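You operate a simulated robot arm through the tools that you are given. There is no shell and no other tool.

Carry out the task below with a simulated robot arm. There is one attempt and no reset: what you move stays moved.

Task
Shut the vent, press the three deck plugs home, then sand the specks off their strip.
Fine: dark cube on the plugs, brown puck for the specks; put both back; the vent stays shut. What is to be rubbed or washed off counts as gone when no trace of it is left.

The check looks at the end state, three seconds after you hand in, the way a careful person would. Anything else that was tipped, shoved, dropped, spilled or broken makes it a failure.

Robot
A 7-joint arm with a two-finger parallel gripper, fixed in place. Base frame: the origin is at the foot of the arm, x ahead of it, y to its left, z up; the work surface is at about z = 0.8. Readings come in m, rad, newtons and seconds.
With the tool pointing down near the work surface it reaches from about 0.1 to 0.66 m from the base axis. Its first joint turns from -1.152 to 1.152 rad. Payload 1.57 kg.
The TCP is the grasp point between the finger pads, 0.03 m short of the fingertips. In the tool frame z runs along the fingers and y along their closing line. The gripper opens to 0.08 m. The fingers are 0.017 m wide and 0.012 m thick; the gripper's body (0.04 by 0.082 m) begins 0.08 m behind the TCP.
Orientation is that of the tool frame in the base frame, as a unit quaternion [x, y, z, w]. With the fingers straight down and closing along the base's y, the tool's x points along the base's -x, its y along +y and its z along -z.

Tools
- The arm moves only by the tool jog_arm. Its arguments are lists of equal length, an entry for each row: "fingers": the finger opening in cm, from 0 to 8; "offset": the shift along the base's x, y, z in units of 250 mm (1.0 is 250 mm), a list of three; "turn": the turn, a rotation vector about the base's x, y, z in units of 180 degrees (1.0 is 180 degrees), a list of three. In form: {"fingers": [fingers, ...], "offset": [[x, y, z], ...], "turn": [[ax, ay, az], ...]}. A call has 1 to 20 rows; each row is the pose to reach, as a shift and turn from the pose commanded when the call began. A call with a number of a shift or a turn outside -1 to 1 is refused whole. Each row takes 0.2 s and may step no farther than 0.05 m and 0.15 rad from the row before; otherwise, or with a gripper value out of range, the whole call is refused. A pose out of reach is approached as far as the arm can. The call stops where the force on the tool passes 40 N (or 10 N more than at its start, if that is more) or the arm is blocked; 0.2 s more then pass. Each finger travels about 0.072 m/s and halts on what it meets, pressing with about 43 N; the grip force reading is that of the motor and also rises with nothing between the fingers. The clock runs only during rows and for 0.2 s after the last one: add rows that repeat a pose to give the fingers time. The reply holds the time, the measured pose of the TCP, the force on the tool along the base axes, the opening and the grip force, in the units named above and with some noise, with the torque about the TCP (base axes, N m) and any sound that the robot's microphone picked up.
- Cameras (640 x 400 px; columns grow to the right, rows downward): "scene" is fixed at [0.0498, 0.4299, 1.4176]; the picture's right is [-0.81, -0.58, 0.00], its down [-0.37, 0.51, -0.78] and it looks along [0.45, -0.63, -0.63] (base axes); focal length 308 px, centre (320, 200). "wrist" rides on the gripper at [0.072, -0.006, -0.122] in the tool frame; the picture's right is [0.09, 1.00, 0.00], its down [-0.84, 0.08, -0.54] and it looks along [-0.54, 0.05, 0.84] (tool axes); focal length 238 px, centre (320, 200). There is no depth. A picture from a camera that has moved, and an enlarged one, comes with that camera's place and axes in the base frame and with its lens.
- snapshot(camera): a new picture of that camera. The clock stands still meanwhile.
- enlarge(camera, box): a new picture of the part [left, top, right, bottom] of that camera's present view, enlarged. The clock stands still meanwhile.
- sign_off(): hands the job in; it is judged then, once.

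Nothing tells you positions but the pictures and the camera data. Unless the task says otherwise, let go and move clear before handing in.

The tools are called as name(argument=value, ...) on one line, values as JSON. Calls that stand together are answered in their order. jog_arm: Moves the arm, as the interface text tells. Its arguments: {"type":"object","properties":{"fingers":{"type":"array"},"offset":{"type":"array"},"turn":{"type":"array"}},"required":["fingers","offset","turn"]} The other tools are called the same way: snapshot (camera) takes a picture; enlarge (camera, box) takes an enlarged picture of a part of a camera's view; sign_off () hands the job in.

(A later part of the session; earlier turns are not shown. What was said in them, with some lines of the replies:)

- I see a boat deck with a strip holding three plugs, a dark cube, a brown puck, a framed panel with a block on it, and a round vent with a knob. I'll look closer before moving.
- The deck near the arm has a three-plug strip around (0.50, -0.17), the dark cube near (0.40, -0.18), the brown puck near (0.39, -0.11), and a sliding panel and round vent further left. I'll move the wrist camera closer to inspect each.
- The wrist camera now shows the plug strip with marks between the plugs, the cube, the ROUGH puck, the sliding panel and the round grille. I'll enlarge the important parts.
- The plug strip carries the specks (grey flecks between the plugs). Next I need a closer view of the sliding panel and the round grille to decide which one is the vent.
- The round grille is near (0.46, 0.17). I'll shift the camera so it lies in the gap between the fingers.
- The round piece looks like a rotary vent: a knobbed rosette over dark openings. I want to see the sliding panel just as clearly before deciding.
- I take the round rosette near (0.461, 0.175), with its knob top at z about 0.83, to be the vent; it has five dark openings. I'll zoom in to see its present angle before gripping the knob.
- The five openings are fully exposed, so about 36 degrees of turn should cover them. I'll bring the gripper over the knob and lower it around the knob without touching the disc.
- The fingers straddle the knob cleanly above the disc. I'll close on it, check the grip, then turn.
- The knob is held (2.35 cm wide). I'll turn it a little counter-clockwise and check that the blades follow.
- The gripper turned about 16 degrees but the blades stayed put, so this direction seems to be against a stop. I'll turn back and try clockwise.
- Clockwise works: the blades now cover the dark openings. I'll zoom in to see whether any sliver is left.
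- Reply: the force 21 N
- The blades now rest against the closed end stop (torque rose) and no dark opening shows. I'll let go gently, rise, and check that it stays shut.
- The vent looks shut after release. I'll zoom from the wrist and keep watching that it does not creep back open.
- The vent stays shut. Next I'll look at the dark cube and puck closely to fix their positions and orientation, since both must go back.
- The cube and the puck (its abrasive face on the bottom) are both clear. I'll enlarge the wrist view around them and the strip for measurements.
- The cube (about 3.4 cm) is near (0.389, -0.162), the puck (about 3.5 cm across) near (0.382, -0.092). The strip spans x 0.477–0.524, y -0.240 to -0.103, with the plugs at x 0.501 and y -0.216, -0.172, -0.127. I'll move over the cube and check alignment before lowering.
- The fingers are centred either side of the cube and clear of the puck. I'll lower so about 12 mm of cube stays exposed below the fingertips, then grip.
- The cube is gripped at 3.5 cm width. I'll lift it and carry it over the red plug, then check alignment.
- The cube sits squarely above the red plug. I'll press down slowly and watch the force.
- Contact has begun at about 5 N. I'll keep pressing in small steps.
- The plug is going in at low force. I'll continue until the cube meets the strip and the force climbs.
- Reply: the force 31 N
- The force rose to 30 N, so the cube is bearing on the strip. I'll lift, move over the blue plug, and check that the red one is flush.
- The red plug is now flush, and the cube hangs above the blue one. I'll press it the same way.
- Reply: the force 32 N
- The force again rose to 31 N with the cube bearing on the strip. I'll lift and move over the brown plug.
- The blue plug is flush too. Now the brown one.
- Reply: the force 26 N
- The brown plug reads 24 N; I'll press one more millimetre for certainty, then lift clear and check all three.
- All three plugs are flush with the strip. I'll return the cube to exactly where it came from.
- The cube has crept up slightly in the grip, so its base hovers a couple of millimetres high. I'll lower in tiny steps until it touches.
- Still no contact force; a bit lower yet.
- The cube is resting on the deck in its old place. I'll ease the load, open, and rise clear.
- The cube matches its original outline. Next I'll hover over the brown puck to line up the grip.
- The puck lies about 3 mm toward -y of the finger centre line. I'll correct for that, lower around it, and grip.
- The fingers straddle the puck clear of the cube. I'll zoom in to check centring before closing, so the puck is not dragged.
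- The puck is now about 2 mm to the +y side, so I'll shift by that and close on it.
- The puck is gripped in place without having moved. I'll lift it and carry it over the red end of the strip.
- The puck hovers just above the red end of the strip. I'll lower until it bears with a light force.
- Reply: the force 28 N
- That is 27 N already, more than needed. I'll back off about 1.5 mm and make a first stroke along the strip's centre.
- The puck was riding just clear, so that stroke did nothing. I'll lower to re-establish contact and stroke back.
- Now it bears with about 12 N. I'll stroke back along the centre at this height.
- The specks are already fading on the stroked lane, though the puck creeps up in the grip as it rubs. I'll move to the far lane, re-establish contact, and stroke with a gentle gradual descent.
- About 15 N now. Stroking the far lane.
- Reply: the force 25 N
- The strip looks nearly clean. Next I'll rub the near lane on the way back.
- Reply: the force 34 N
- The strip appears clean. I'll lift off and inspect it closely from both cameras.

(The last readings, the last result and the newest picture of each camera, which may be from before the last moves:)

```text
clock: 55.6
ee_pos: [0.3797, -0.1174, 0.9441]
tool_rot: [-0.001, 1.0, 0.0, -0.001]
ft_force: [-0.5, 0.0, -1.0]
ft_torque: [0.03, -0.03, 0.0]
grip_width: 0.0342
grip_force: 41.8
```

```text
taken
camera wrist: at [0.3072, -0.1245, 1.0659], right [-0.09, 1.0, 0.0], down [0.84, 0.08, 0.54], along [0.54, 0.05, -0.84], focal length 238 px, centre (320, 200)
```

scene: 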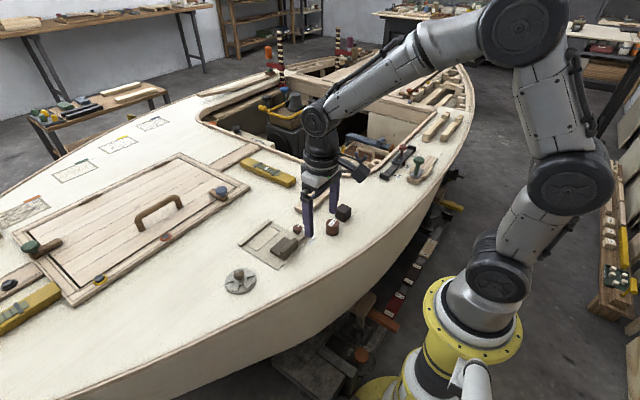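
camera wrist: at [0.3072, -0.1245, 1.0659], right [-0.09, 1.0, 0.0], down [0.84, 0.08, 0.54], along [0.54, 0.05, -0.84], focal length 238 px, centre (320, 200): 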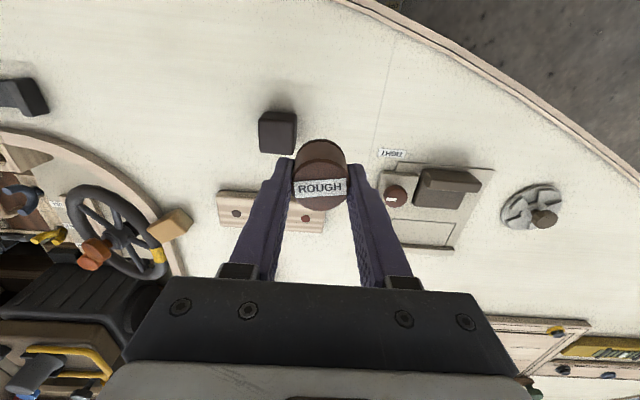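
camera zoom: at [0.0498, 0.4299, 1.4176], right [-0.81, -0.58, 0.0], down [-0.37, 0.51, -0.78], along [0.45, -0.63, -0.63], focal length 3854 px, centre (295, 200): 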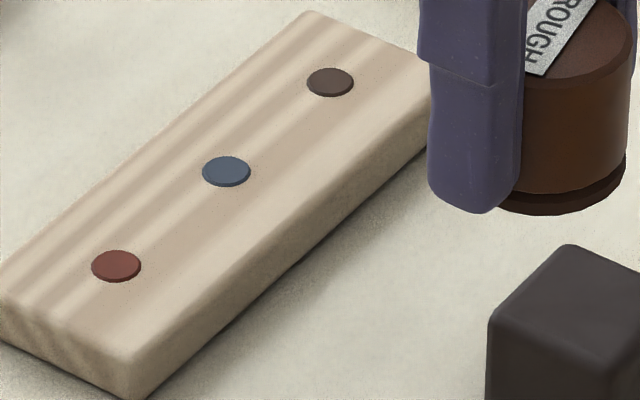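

The strip shows no flecks from here. I'll zoom hard on each third of it for remaining traces and to check the plugs are flush.

enlarge(camera="scene", box=[296, 200, 316, 214])

enlarge(camera="scene", box=[306, 188, 330, 204])

enlarge(camera="wrist", box=[212, 180, 332, 240])

```text
16.00 times, centred on (306, 207) of scene
camera zoom: at [0.0498, 0.4299, 1.4176], right [-0.81, -0.58, 0.0], down [-0.37, 0.51, -0.78], along [0.45, -0.63, -0.63], focal length 4933 px, centre (544, 88)
```

zoom: 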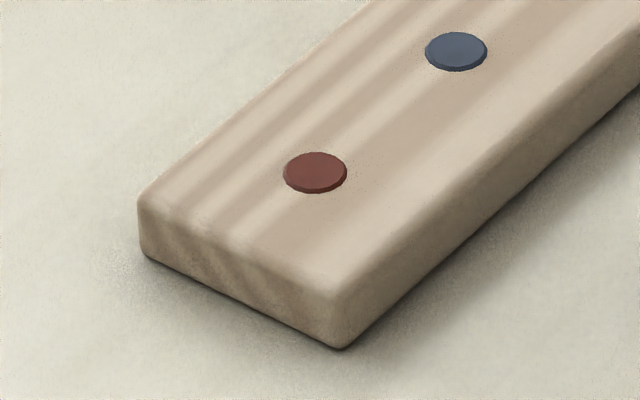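

```text
16.00 times, centred on (318, 196) of scene
camera zoom: at [0.0498, 0.4299, 1.4176], right [-0.81, -0.58, 0.0], down [-0.37, 0.51, -0.78], along [0.45, -0.63, -0.63], focal length 4933 px, centre (352, 264)
```

zoom: 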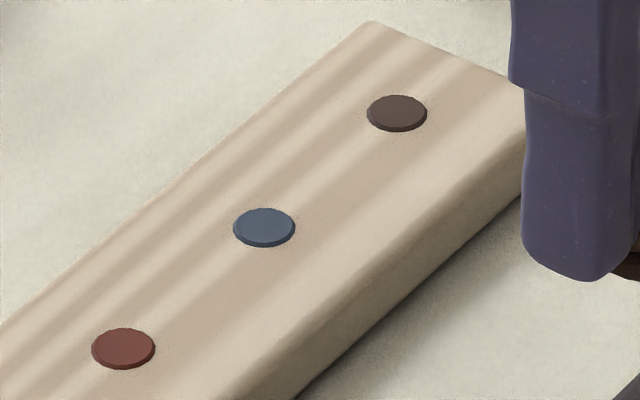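

```text
5.33 times, centred on (272, 210) of wrist
camera zoom: at [0.3072, -0.1245, 1.0659], right [-0.09, 1.0, 0.0], down [0.84, 0.08, 0.54], along [0.54, 0.05, -0.84], focal length 1271 px, centre (576, 147)
```

zoom: 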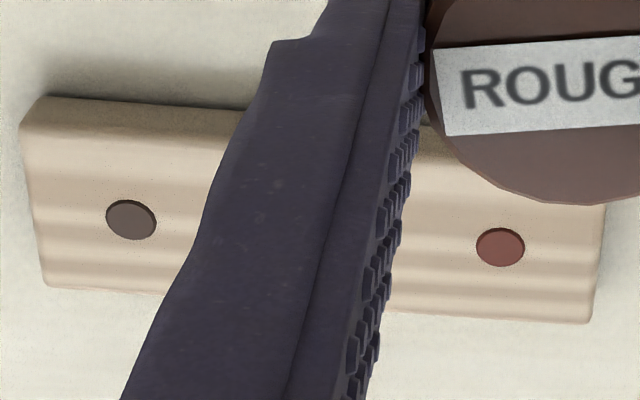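

The specks are gone and all plugs are seated. Now I'll return the puck to its original spot, turning back the few degrees it rolled in the grip.

jog_arm(fingers=[0, 0, 0, 0, 0, 0], offset=[[0.005, 0.05, 0], [0.01, 0.101, 0], [0.01, 0.101, -0.15], [0.01, 0.101, -0.28], [0.01, 0.101, -0.36], [0.01, 0.101, -0.36]], turn=[[0, 0, -0.015], [0, 0, -0.033], [0, 0, -0.033], [0, 0, -0.033], [0, 0, -0.033], [0, 0, -0.033]])

enlarge(camera="scene", box=[300, 190, 370, 245])

snapshot(camera="wrist")

```text
clock: 57.0
ee_pos: [0.3827, -0.0917, 0.8613]
tool_rot: [0.052, 0.999, 0.0, 0.0]
ft_force: [-0.1, -0.1, -0.2]
ft_torque: [-0.01, 0.03, 0.01]
grip_width: 0.0339
grip_force: 41.6
```

```text
7.27 times, centred on (335, 218) of scene
camera zoom: at [0.0498, 0.4299, 1.4176], right [-0.81, -0.58, 0.0], down [-0.37, 0.51, -0.78], along [0.45, -0.63, -0.63], focal length 2242 px, centre (211, 73)
```

zoom: 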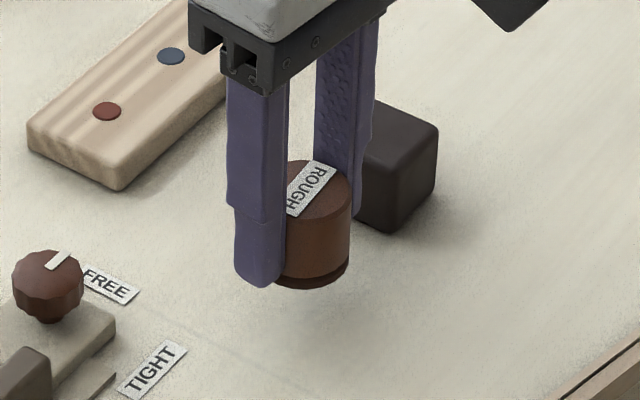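

```text
taken
camera wrist: at [0.3091, -0.0911, 0.9817], right [0.01, 1.0, 0.0], down [0.84, -0.01, 0.54], along [0.54, -0.01, -0.84], focal length 238 px, centre (320, 200)
```

wrist: 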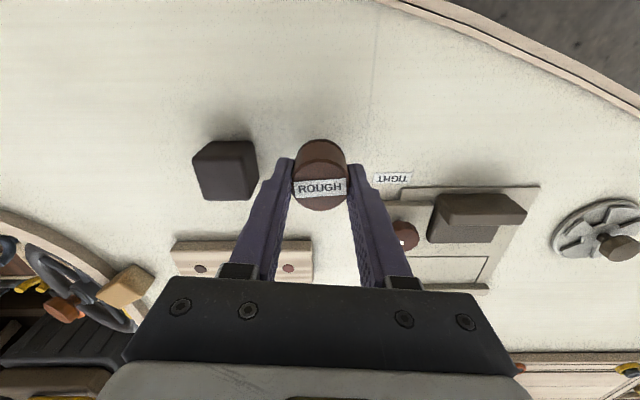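

The puck hangs over its spot with the label back at the original angle. Lowering toward the deck.

jog_arm(fingers=[0, 0, 0, 0], offset=[[0, 0, -0.04], [0, 0, -0.06], [0, 0, -0.07], [0, 0, -0.07]], turn=[[0, 0, 0], [0, 0, 0], [0, 0, 0], [0, 0, 0]])

enlarge(camera="scene", box=[300, 190, 370, 245])

```text
clock: 58.0
ee_pos: [0.3813, -0.0924, 0.8419]
tool_rot: [0.051, 0.999, 0.001, 0.001]
ft_force: [-0.3, 0.4, -0.6]
ft_torque: [-0.02, 0.02, 0.0]
grip_width: 0.0336
grip_force: 41.5
```

```text
7.27 times, centred on (335, 218) of scene
camera zoom: at [0.0498, 0.4299, 1.4176], right [-0.81, -0.58, 0.0], down [-0.37, 0.51, -0.78], along [0.45, -0.63, -0.63], focal length 2242 px, centre (211, 73)
```

zoom: 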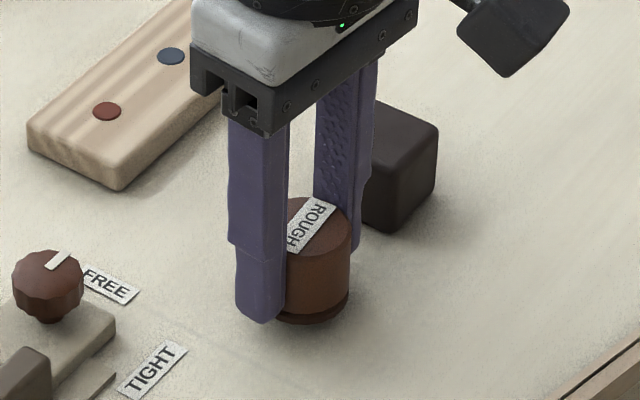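

About 4–5 mm remain. I'll continue down in small steps until it touches.

jog_arm(fingers=[0, 0, 0, 0], offset=[[0, 0, -0.006], [0, 0, -0.01], [0, 0, -0.013], [0, 0, -0.013]], turn=[[0, 0, 0], [0, 0, 0], [0, 0, 0], [0, 0, 0]])

enlarge(camera="scene", box=[300, 190, 370, 245])

```text
clock: 59.0
ee_pos: [0.3812, -0.0926, 0.8386]
tool_rot: [0.051, 0.999, 0.0, 0.001]
ft_force: [0.1, 0.5, -0.7]
ft_torque: [-0.01, 0.0, -0.03]
grip_width: 0.0339
grip_force: 41.7
```

```text
7.27 times, centred on (335, 218) of scene
camera zoom: at [0.0498, 0.4299, 1.4176], right [-0.81, -0.58, 0.0], down [-0.37, 0.51, -0.78], along [0.45, -0.63, -0.63], focal length 2242 px, centre (211, 73)
```

zoom: 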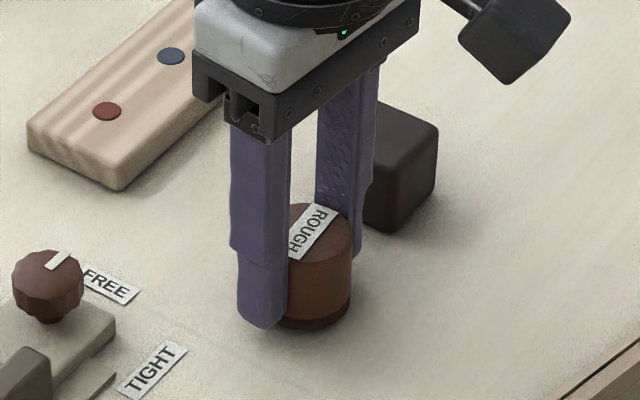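

Nearly down, and about 1.5 mm to the right of its original outline. I'll correct that and finish lowering.

jog_arm(fingers=[0, 0, 0, 0], offset=[[0.005, 0.004, 0], [0.005, 0.004, -0.003], [0.005, 0.004, -0.006], [0.005, 0.004, -0.006]], turn=[[0, 0, 0], [0, 0, 0], [0, 0, 0], [0, 0, 0]])

enlarge(camera="scene", box=[300, 190, 370, 245])

```text
clock: 60.0
ee_pos: [0.3837, -0.09, 0.8363]
tool_rot: [0.051, 0.999, 0.001, 0.0]
ft_force: [0.0, 0.4, -0.6]
ft_torque: [0.01, 0.0, 0.04]
grip_width: 0.0338
grip_force: 41.7
```

```text
7.27 times, centred on (335, 218) of scene
camera zoom: at [0.0498, 0.4299, 1.4176], right [-0.81, -0.58, 0.0], down [-0.37, 0.51, -0.78], along [0.45, -0.63, -0.63], focal length 2242 px, centre (211, 73)
```

zoom: 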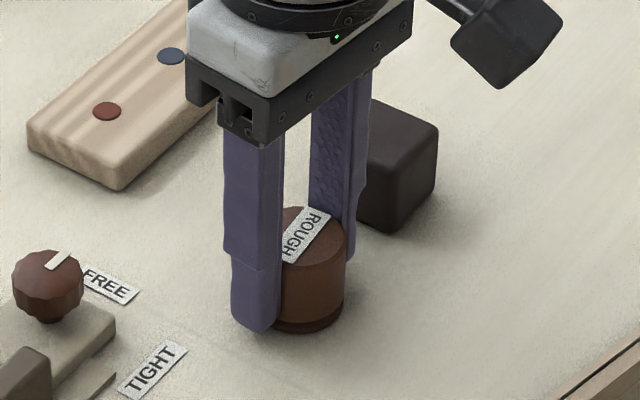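

Slightly overshot. I'll nudge back a touch and lower the last bit.

jog_arm(fingers=[0, 0, 0, 0], offset=[[-0.002, -0.002, 0], [-0.002, -0.002, -0.003], [-0.002, -0.002, -0.005], [-0.002, -0.002, -0.005]], turn=[[0, 0, 0], [0, 0, 0], [0, 0, 0], [0, 0, 0]])

enlarge(camera="scene", box=[300, 190, 370, 245])

```text
clock: 61.0
ee_pos: [0.3828, -0.0911, 0.8353]
tool_rot: [0.051, 0.999, 0.0, 0.002]
ft_force: [-5.7, 0.3, 19.5]
ft_torque: [0.05, 0.26, -0.04]
grip_width: 0.034
grip_force: 41.0
```

```text
7.27 times, centred on (335, 218) of scene
camera zoom: at [0.0494, 0.4299, 1.4176], right [-0.81, -0.58, 0.0], down [-0.37, 0.51, -0.78], along [0.45, -0.63, -0.63], focal length 2242 px, centre (211, 73)
```

zoom: 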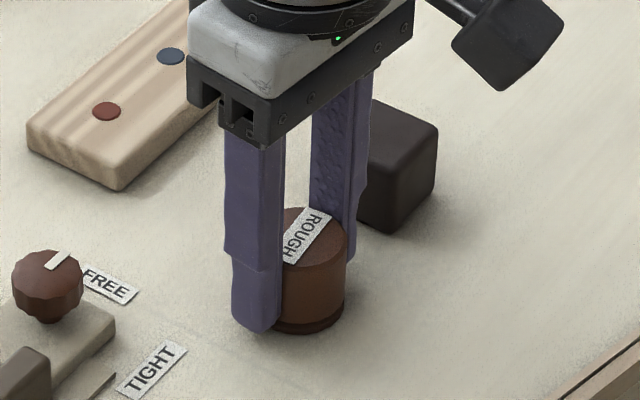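

The puck is down on the deck within about a millimetre of its old outline. I'll ease off, open, and rise clear.

jog_arm(fingers=[0, 0, 4.8, 4.8, 4.8, 4.8, 4.8, 4.8], offset=[[0, 0, 0.006], [0, 0, 0.006], [0, 0, 0.006], [0, 0, 0.006], [0, 0, 0.08], [0, 0, 0.2], [0, 0, 0.35], [-0.1, 0, 0.4]], turn=[[0, 0, 0], [0, 0, 0], [0, 0, 0], [0, 0, 0], [0, 0, 0], [0, 0, 0], [0, 0, 0.015], [0, 0, 0.033]])

enlarge(camera="scene", box=[290, 180, 370, 240])

snapshot(camera="wrist")

```text
clock: 62.8
ee_pos: [0.3569, -0.0894, 0.9353]
tool_rot: [0.0, 1.0, 0.0, 0.0]
ft_force: [-0.4, 0.2, -0.9]
ft_torque: [0.0, -0.02, 0.01]
grip_width: 0.0479
grip_force: 0.1
```

```text
6.67 times, centred on (330, 210) of scene
camera zoom: at [0.0498, 0.4299, 1.4176], right [-0.81, -0.58, 0.0], down [-0.37, 0.51, -0.78], along [0.45, -0.63, -0.63], focal length 2056 px, centre (253, 133)
```

zoom: 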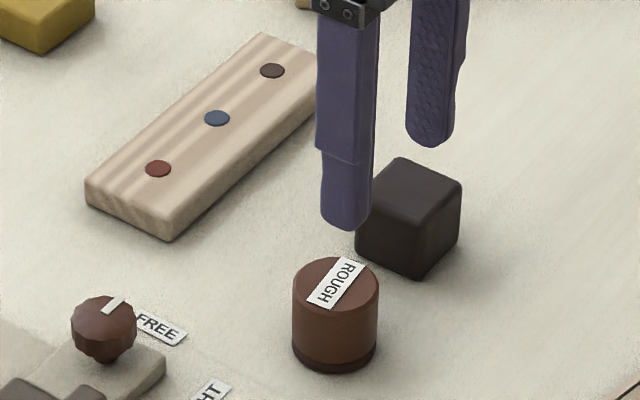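

```text
taken
camera wrist: at [0.2845, -0.0959, 1.0569], right [-0.09, 1.0, 0.0], down [0.84, 0.08, 0.54], along [0.54, 0.05, -0.84], focal length 238 px, centre (320, 200)
```

wrist: 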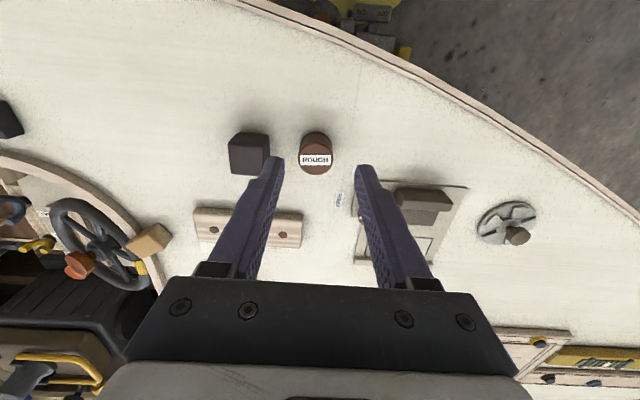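

Both tools are back in place. Now a close wrist inspection of the strip with the fingers opened out of the way, plus a check on the vent.

jog_arm(fingers=[5, 6, 8, 8, 8], offset=[[0.05, -0.08, 0.1], [0.1, -0.2, 0.15], [0.17, -0.3, 0.15], [0.22, -0.32, 0.1], [0.22, -0.32, 0.1]], turn=[[0, 0, 0], [0, 0, 0], [0, 0, 0], [0, 0, 0], [0, 0, 0]])

snapshot(camera="wrist")

enlarge(camera="wrist", box=[250, 140, 390, 227])

enlarge(camera="scene", box=[218, 262, 262, 298])

```text
clock: 64.0
ee_pos: [0.4115, -0.1688, 0.9594]
tool_rot: [0.001, 1.0, 0.0, 0.0]
ft_force: [-0.4, 0.0, 0.1]
ft_torque: [0.01, 0.02, -0.03]
grip_width: 0.0801
grip_force: 0.1
```

```text
taken
camera wrist: at [0.3385, -0.176, 1.0812], right [-0.09, 1.0, 0.0], down [0.84, 0.08, 0.54], along [0.54, 0.05, -0.84], focal length 238 px, centre (320, 200)
```

wrist: 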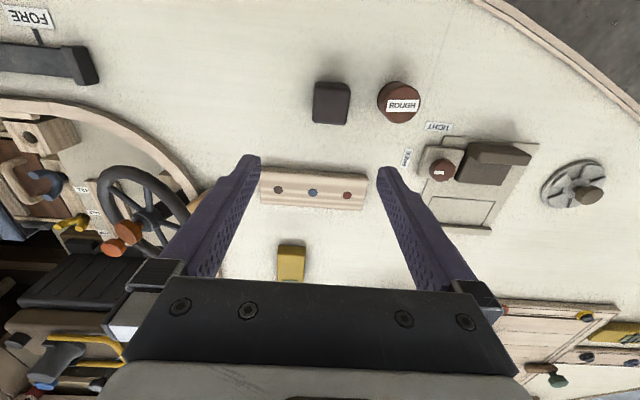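

```text
4.57 times, centred on (320, 184) of wrist
camera zoom: at [0.3385, -0.176, 1.0812], right [-0.09, 1.0, 0.0], down [0.84, 0.08, 0.54], along [0.54, 0.05, -0.84], focal length 1090 px, centre (320, 275)
```

zoom: 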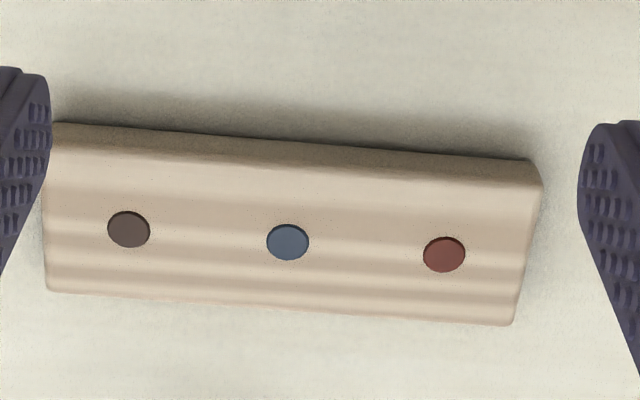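

```text
11.11 times, centred on (240, 280) of scene
camera zoom: at [0.0498, 0.4299, 1.4176], right [-0.81, -0.58, 0.0], down [-0.37, 0.51, -0.78], along [0.45, -0.63, -0.63], focal length 3426 px, centre (1209, -689)
```

zoom: 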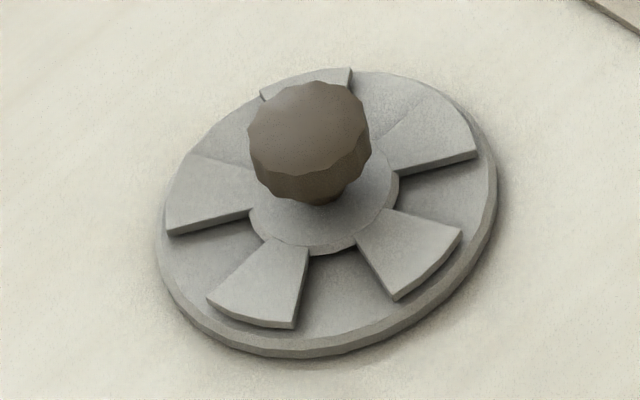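

The strip looks spotless and the vent is still shut. One harder zoom on both halves of the strip to rule out any faint trace.

enlarge(camera="wrist", box=[256, 164, 320, 208])

enlarge(camera="wrist", box=[306, 168, 370, 212])

snapshot(camera="scene")

```text
9.09 times, centred on (288, 186) of wrist
camera zoom: at [0.3385, -0.176, 1.0812], right [-0.09, 1.0, 0.0], down [0.84, 0.08, 0.54], along [0.54, 0.05, -0.84], focal length 2167 px, centre (611, 327)
```

zoom: 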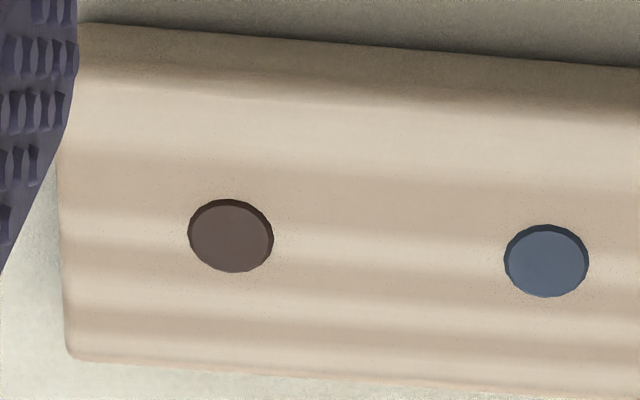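

```text
9.09 times, centred on (338, 190) of wrist
camera zoom: at [0.3385, -0.176, 1.0812], right [-0.09, 1.0, 0.0], down [0.84, 0.08, 0.54], along [0.54, 0.05, -0.84], focal length 2167 px, centre (156, 291)
```

zoom: 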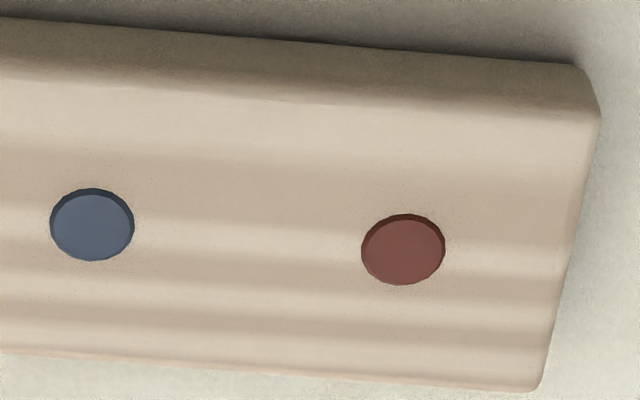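

```text
taken
```

scene: 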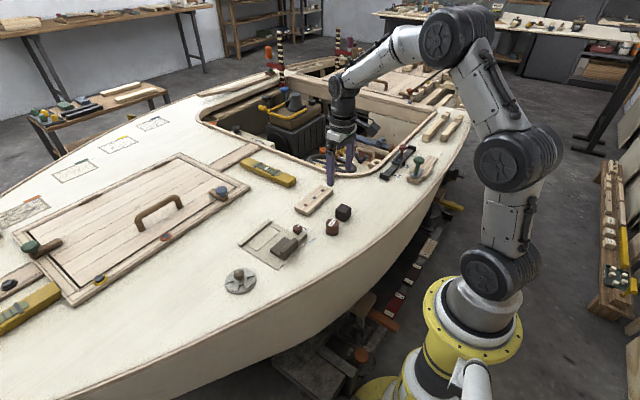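

The strip is clean under strong zoom, all three plugs sit equally at their stop, the vent is shut, and the cube and puck are where they started. I'll move the arm up and clear before handing in.

jog_arm(fingers=[8, 8, 8, 8, 8], offset=[[-0.06, -0.03, 0.12], [-0.14, -0.06, 0.26], [-0.22, -0.1, 0.4], [-0.32, -0.14, 0.52], [-0.32, -0.14, 0.52]], turn=[[0, 0, 0], [0, 0, 0], [0, 0, 0], [0, 0, 0], [0, 0, 0]])

enlarge(camera="scene", box=[215, 170, 375, 300])

snapshot(camera="wrist")

```text
clock: 65.2
ee_pos: [0.3315, -0.2071, 1.091]
tool_rot: [-0.001, 1.0, -0.001, -0.001]
ft_force: [0.1, -0.4, -0.5]
ft_torque: [-0.02, -0.01, 0.0]
grip_width: 0.0803
grip_force: 0.0
```

```text
3.08 times, centred on (295, 235) of scene
camera zoom: at [0.0498, 0.4299, 1.4176], right [-0.81, -0.58, 0.0], down [-0.37, 0.51, -0.78], along [0.45, -0.63, -0.63], focal length 949 px, centre (397, 92)
```

zoom: 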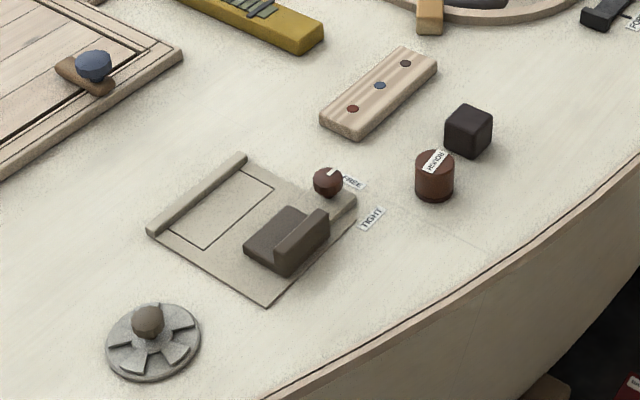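

```text
taken
camera wrist: at [0.2591, -0.2135, 1.2125], right [-0.09, 1.0, 0.0], down [0.84, 0.08, 0.54], along [0.54, 0.05, -0.84], focal length 238 px, centre (320, 200)
```

wrist: 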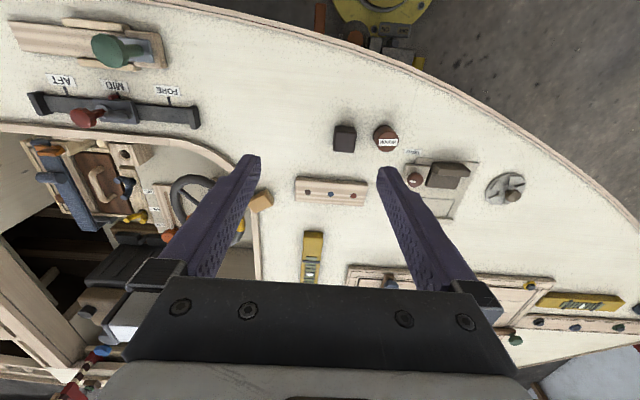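

Everything is in its end state: vent shut, three plugs home, strip clean, cube and puck back, and the arm well clear with the gripper empty. I'm handing in.

sign_off()

```text
The job is handed in.
```

The job is done and handed in: the vent is shut, the three plugs are home, and the specks are off their strip. The sign-off reply gave no verdict, so what follows is what I saw and measured.

- **Vent:** I took the round rosette with the dark openings to be the vent, not the sliding panel with the FREE/TIGHT knob. I turned its knob clockwise to the end stop. No openings showed afterwards, and it was still shut at the last check.
- **Plugs:** I pressed all three with the dark cube until the force rose sharply, to about 24–31 N. They sit at the same height. Under strong zoom they may stand about 1 mm above the strip, which I took to be their stop.
- **Specks:** I rubbed the strip with the brown puck over its full length and width. No trace was visible in close-ups from both cameras.
- **Put back:** The cube matches its original outline, and the puck is within about 1 mm of its own. Nothing else was touched, and the arm was clear with the gripper empty.
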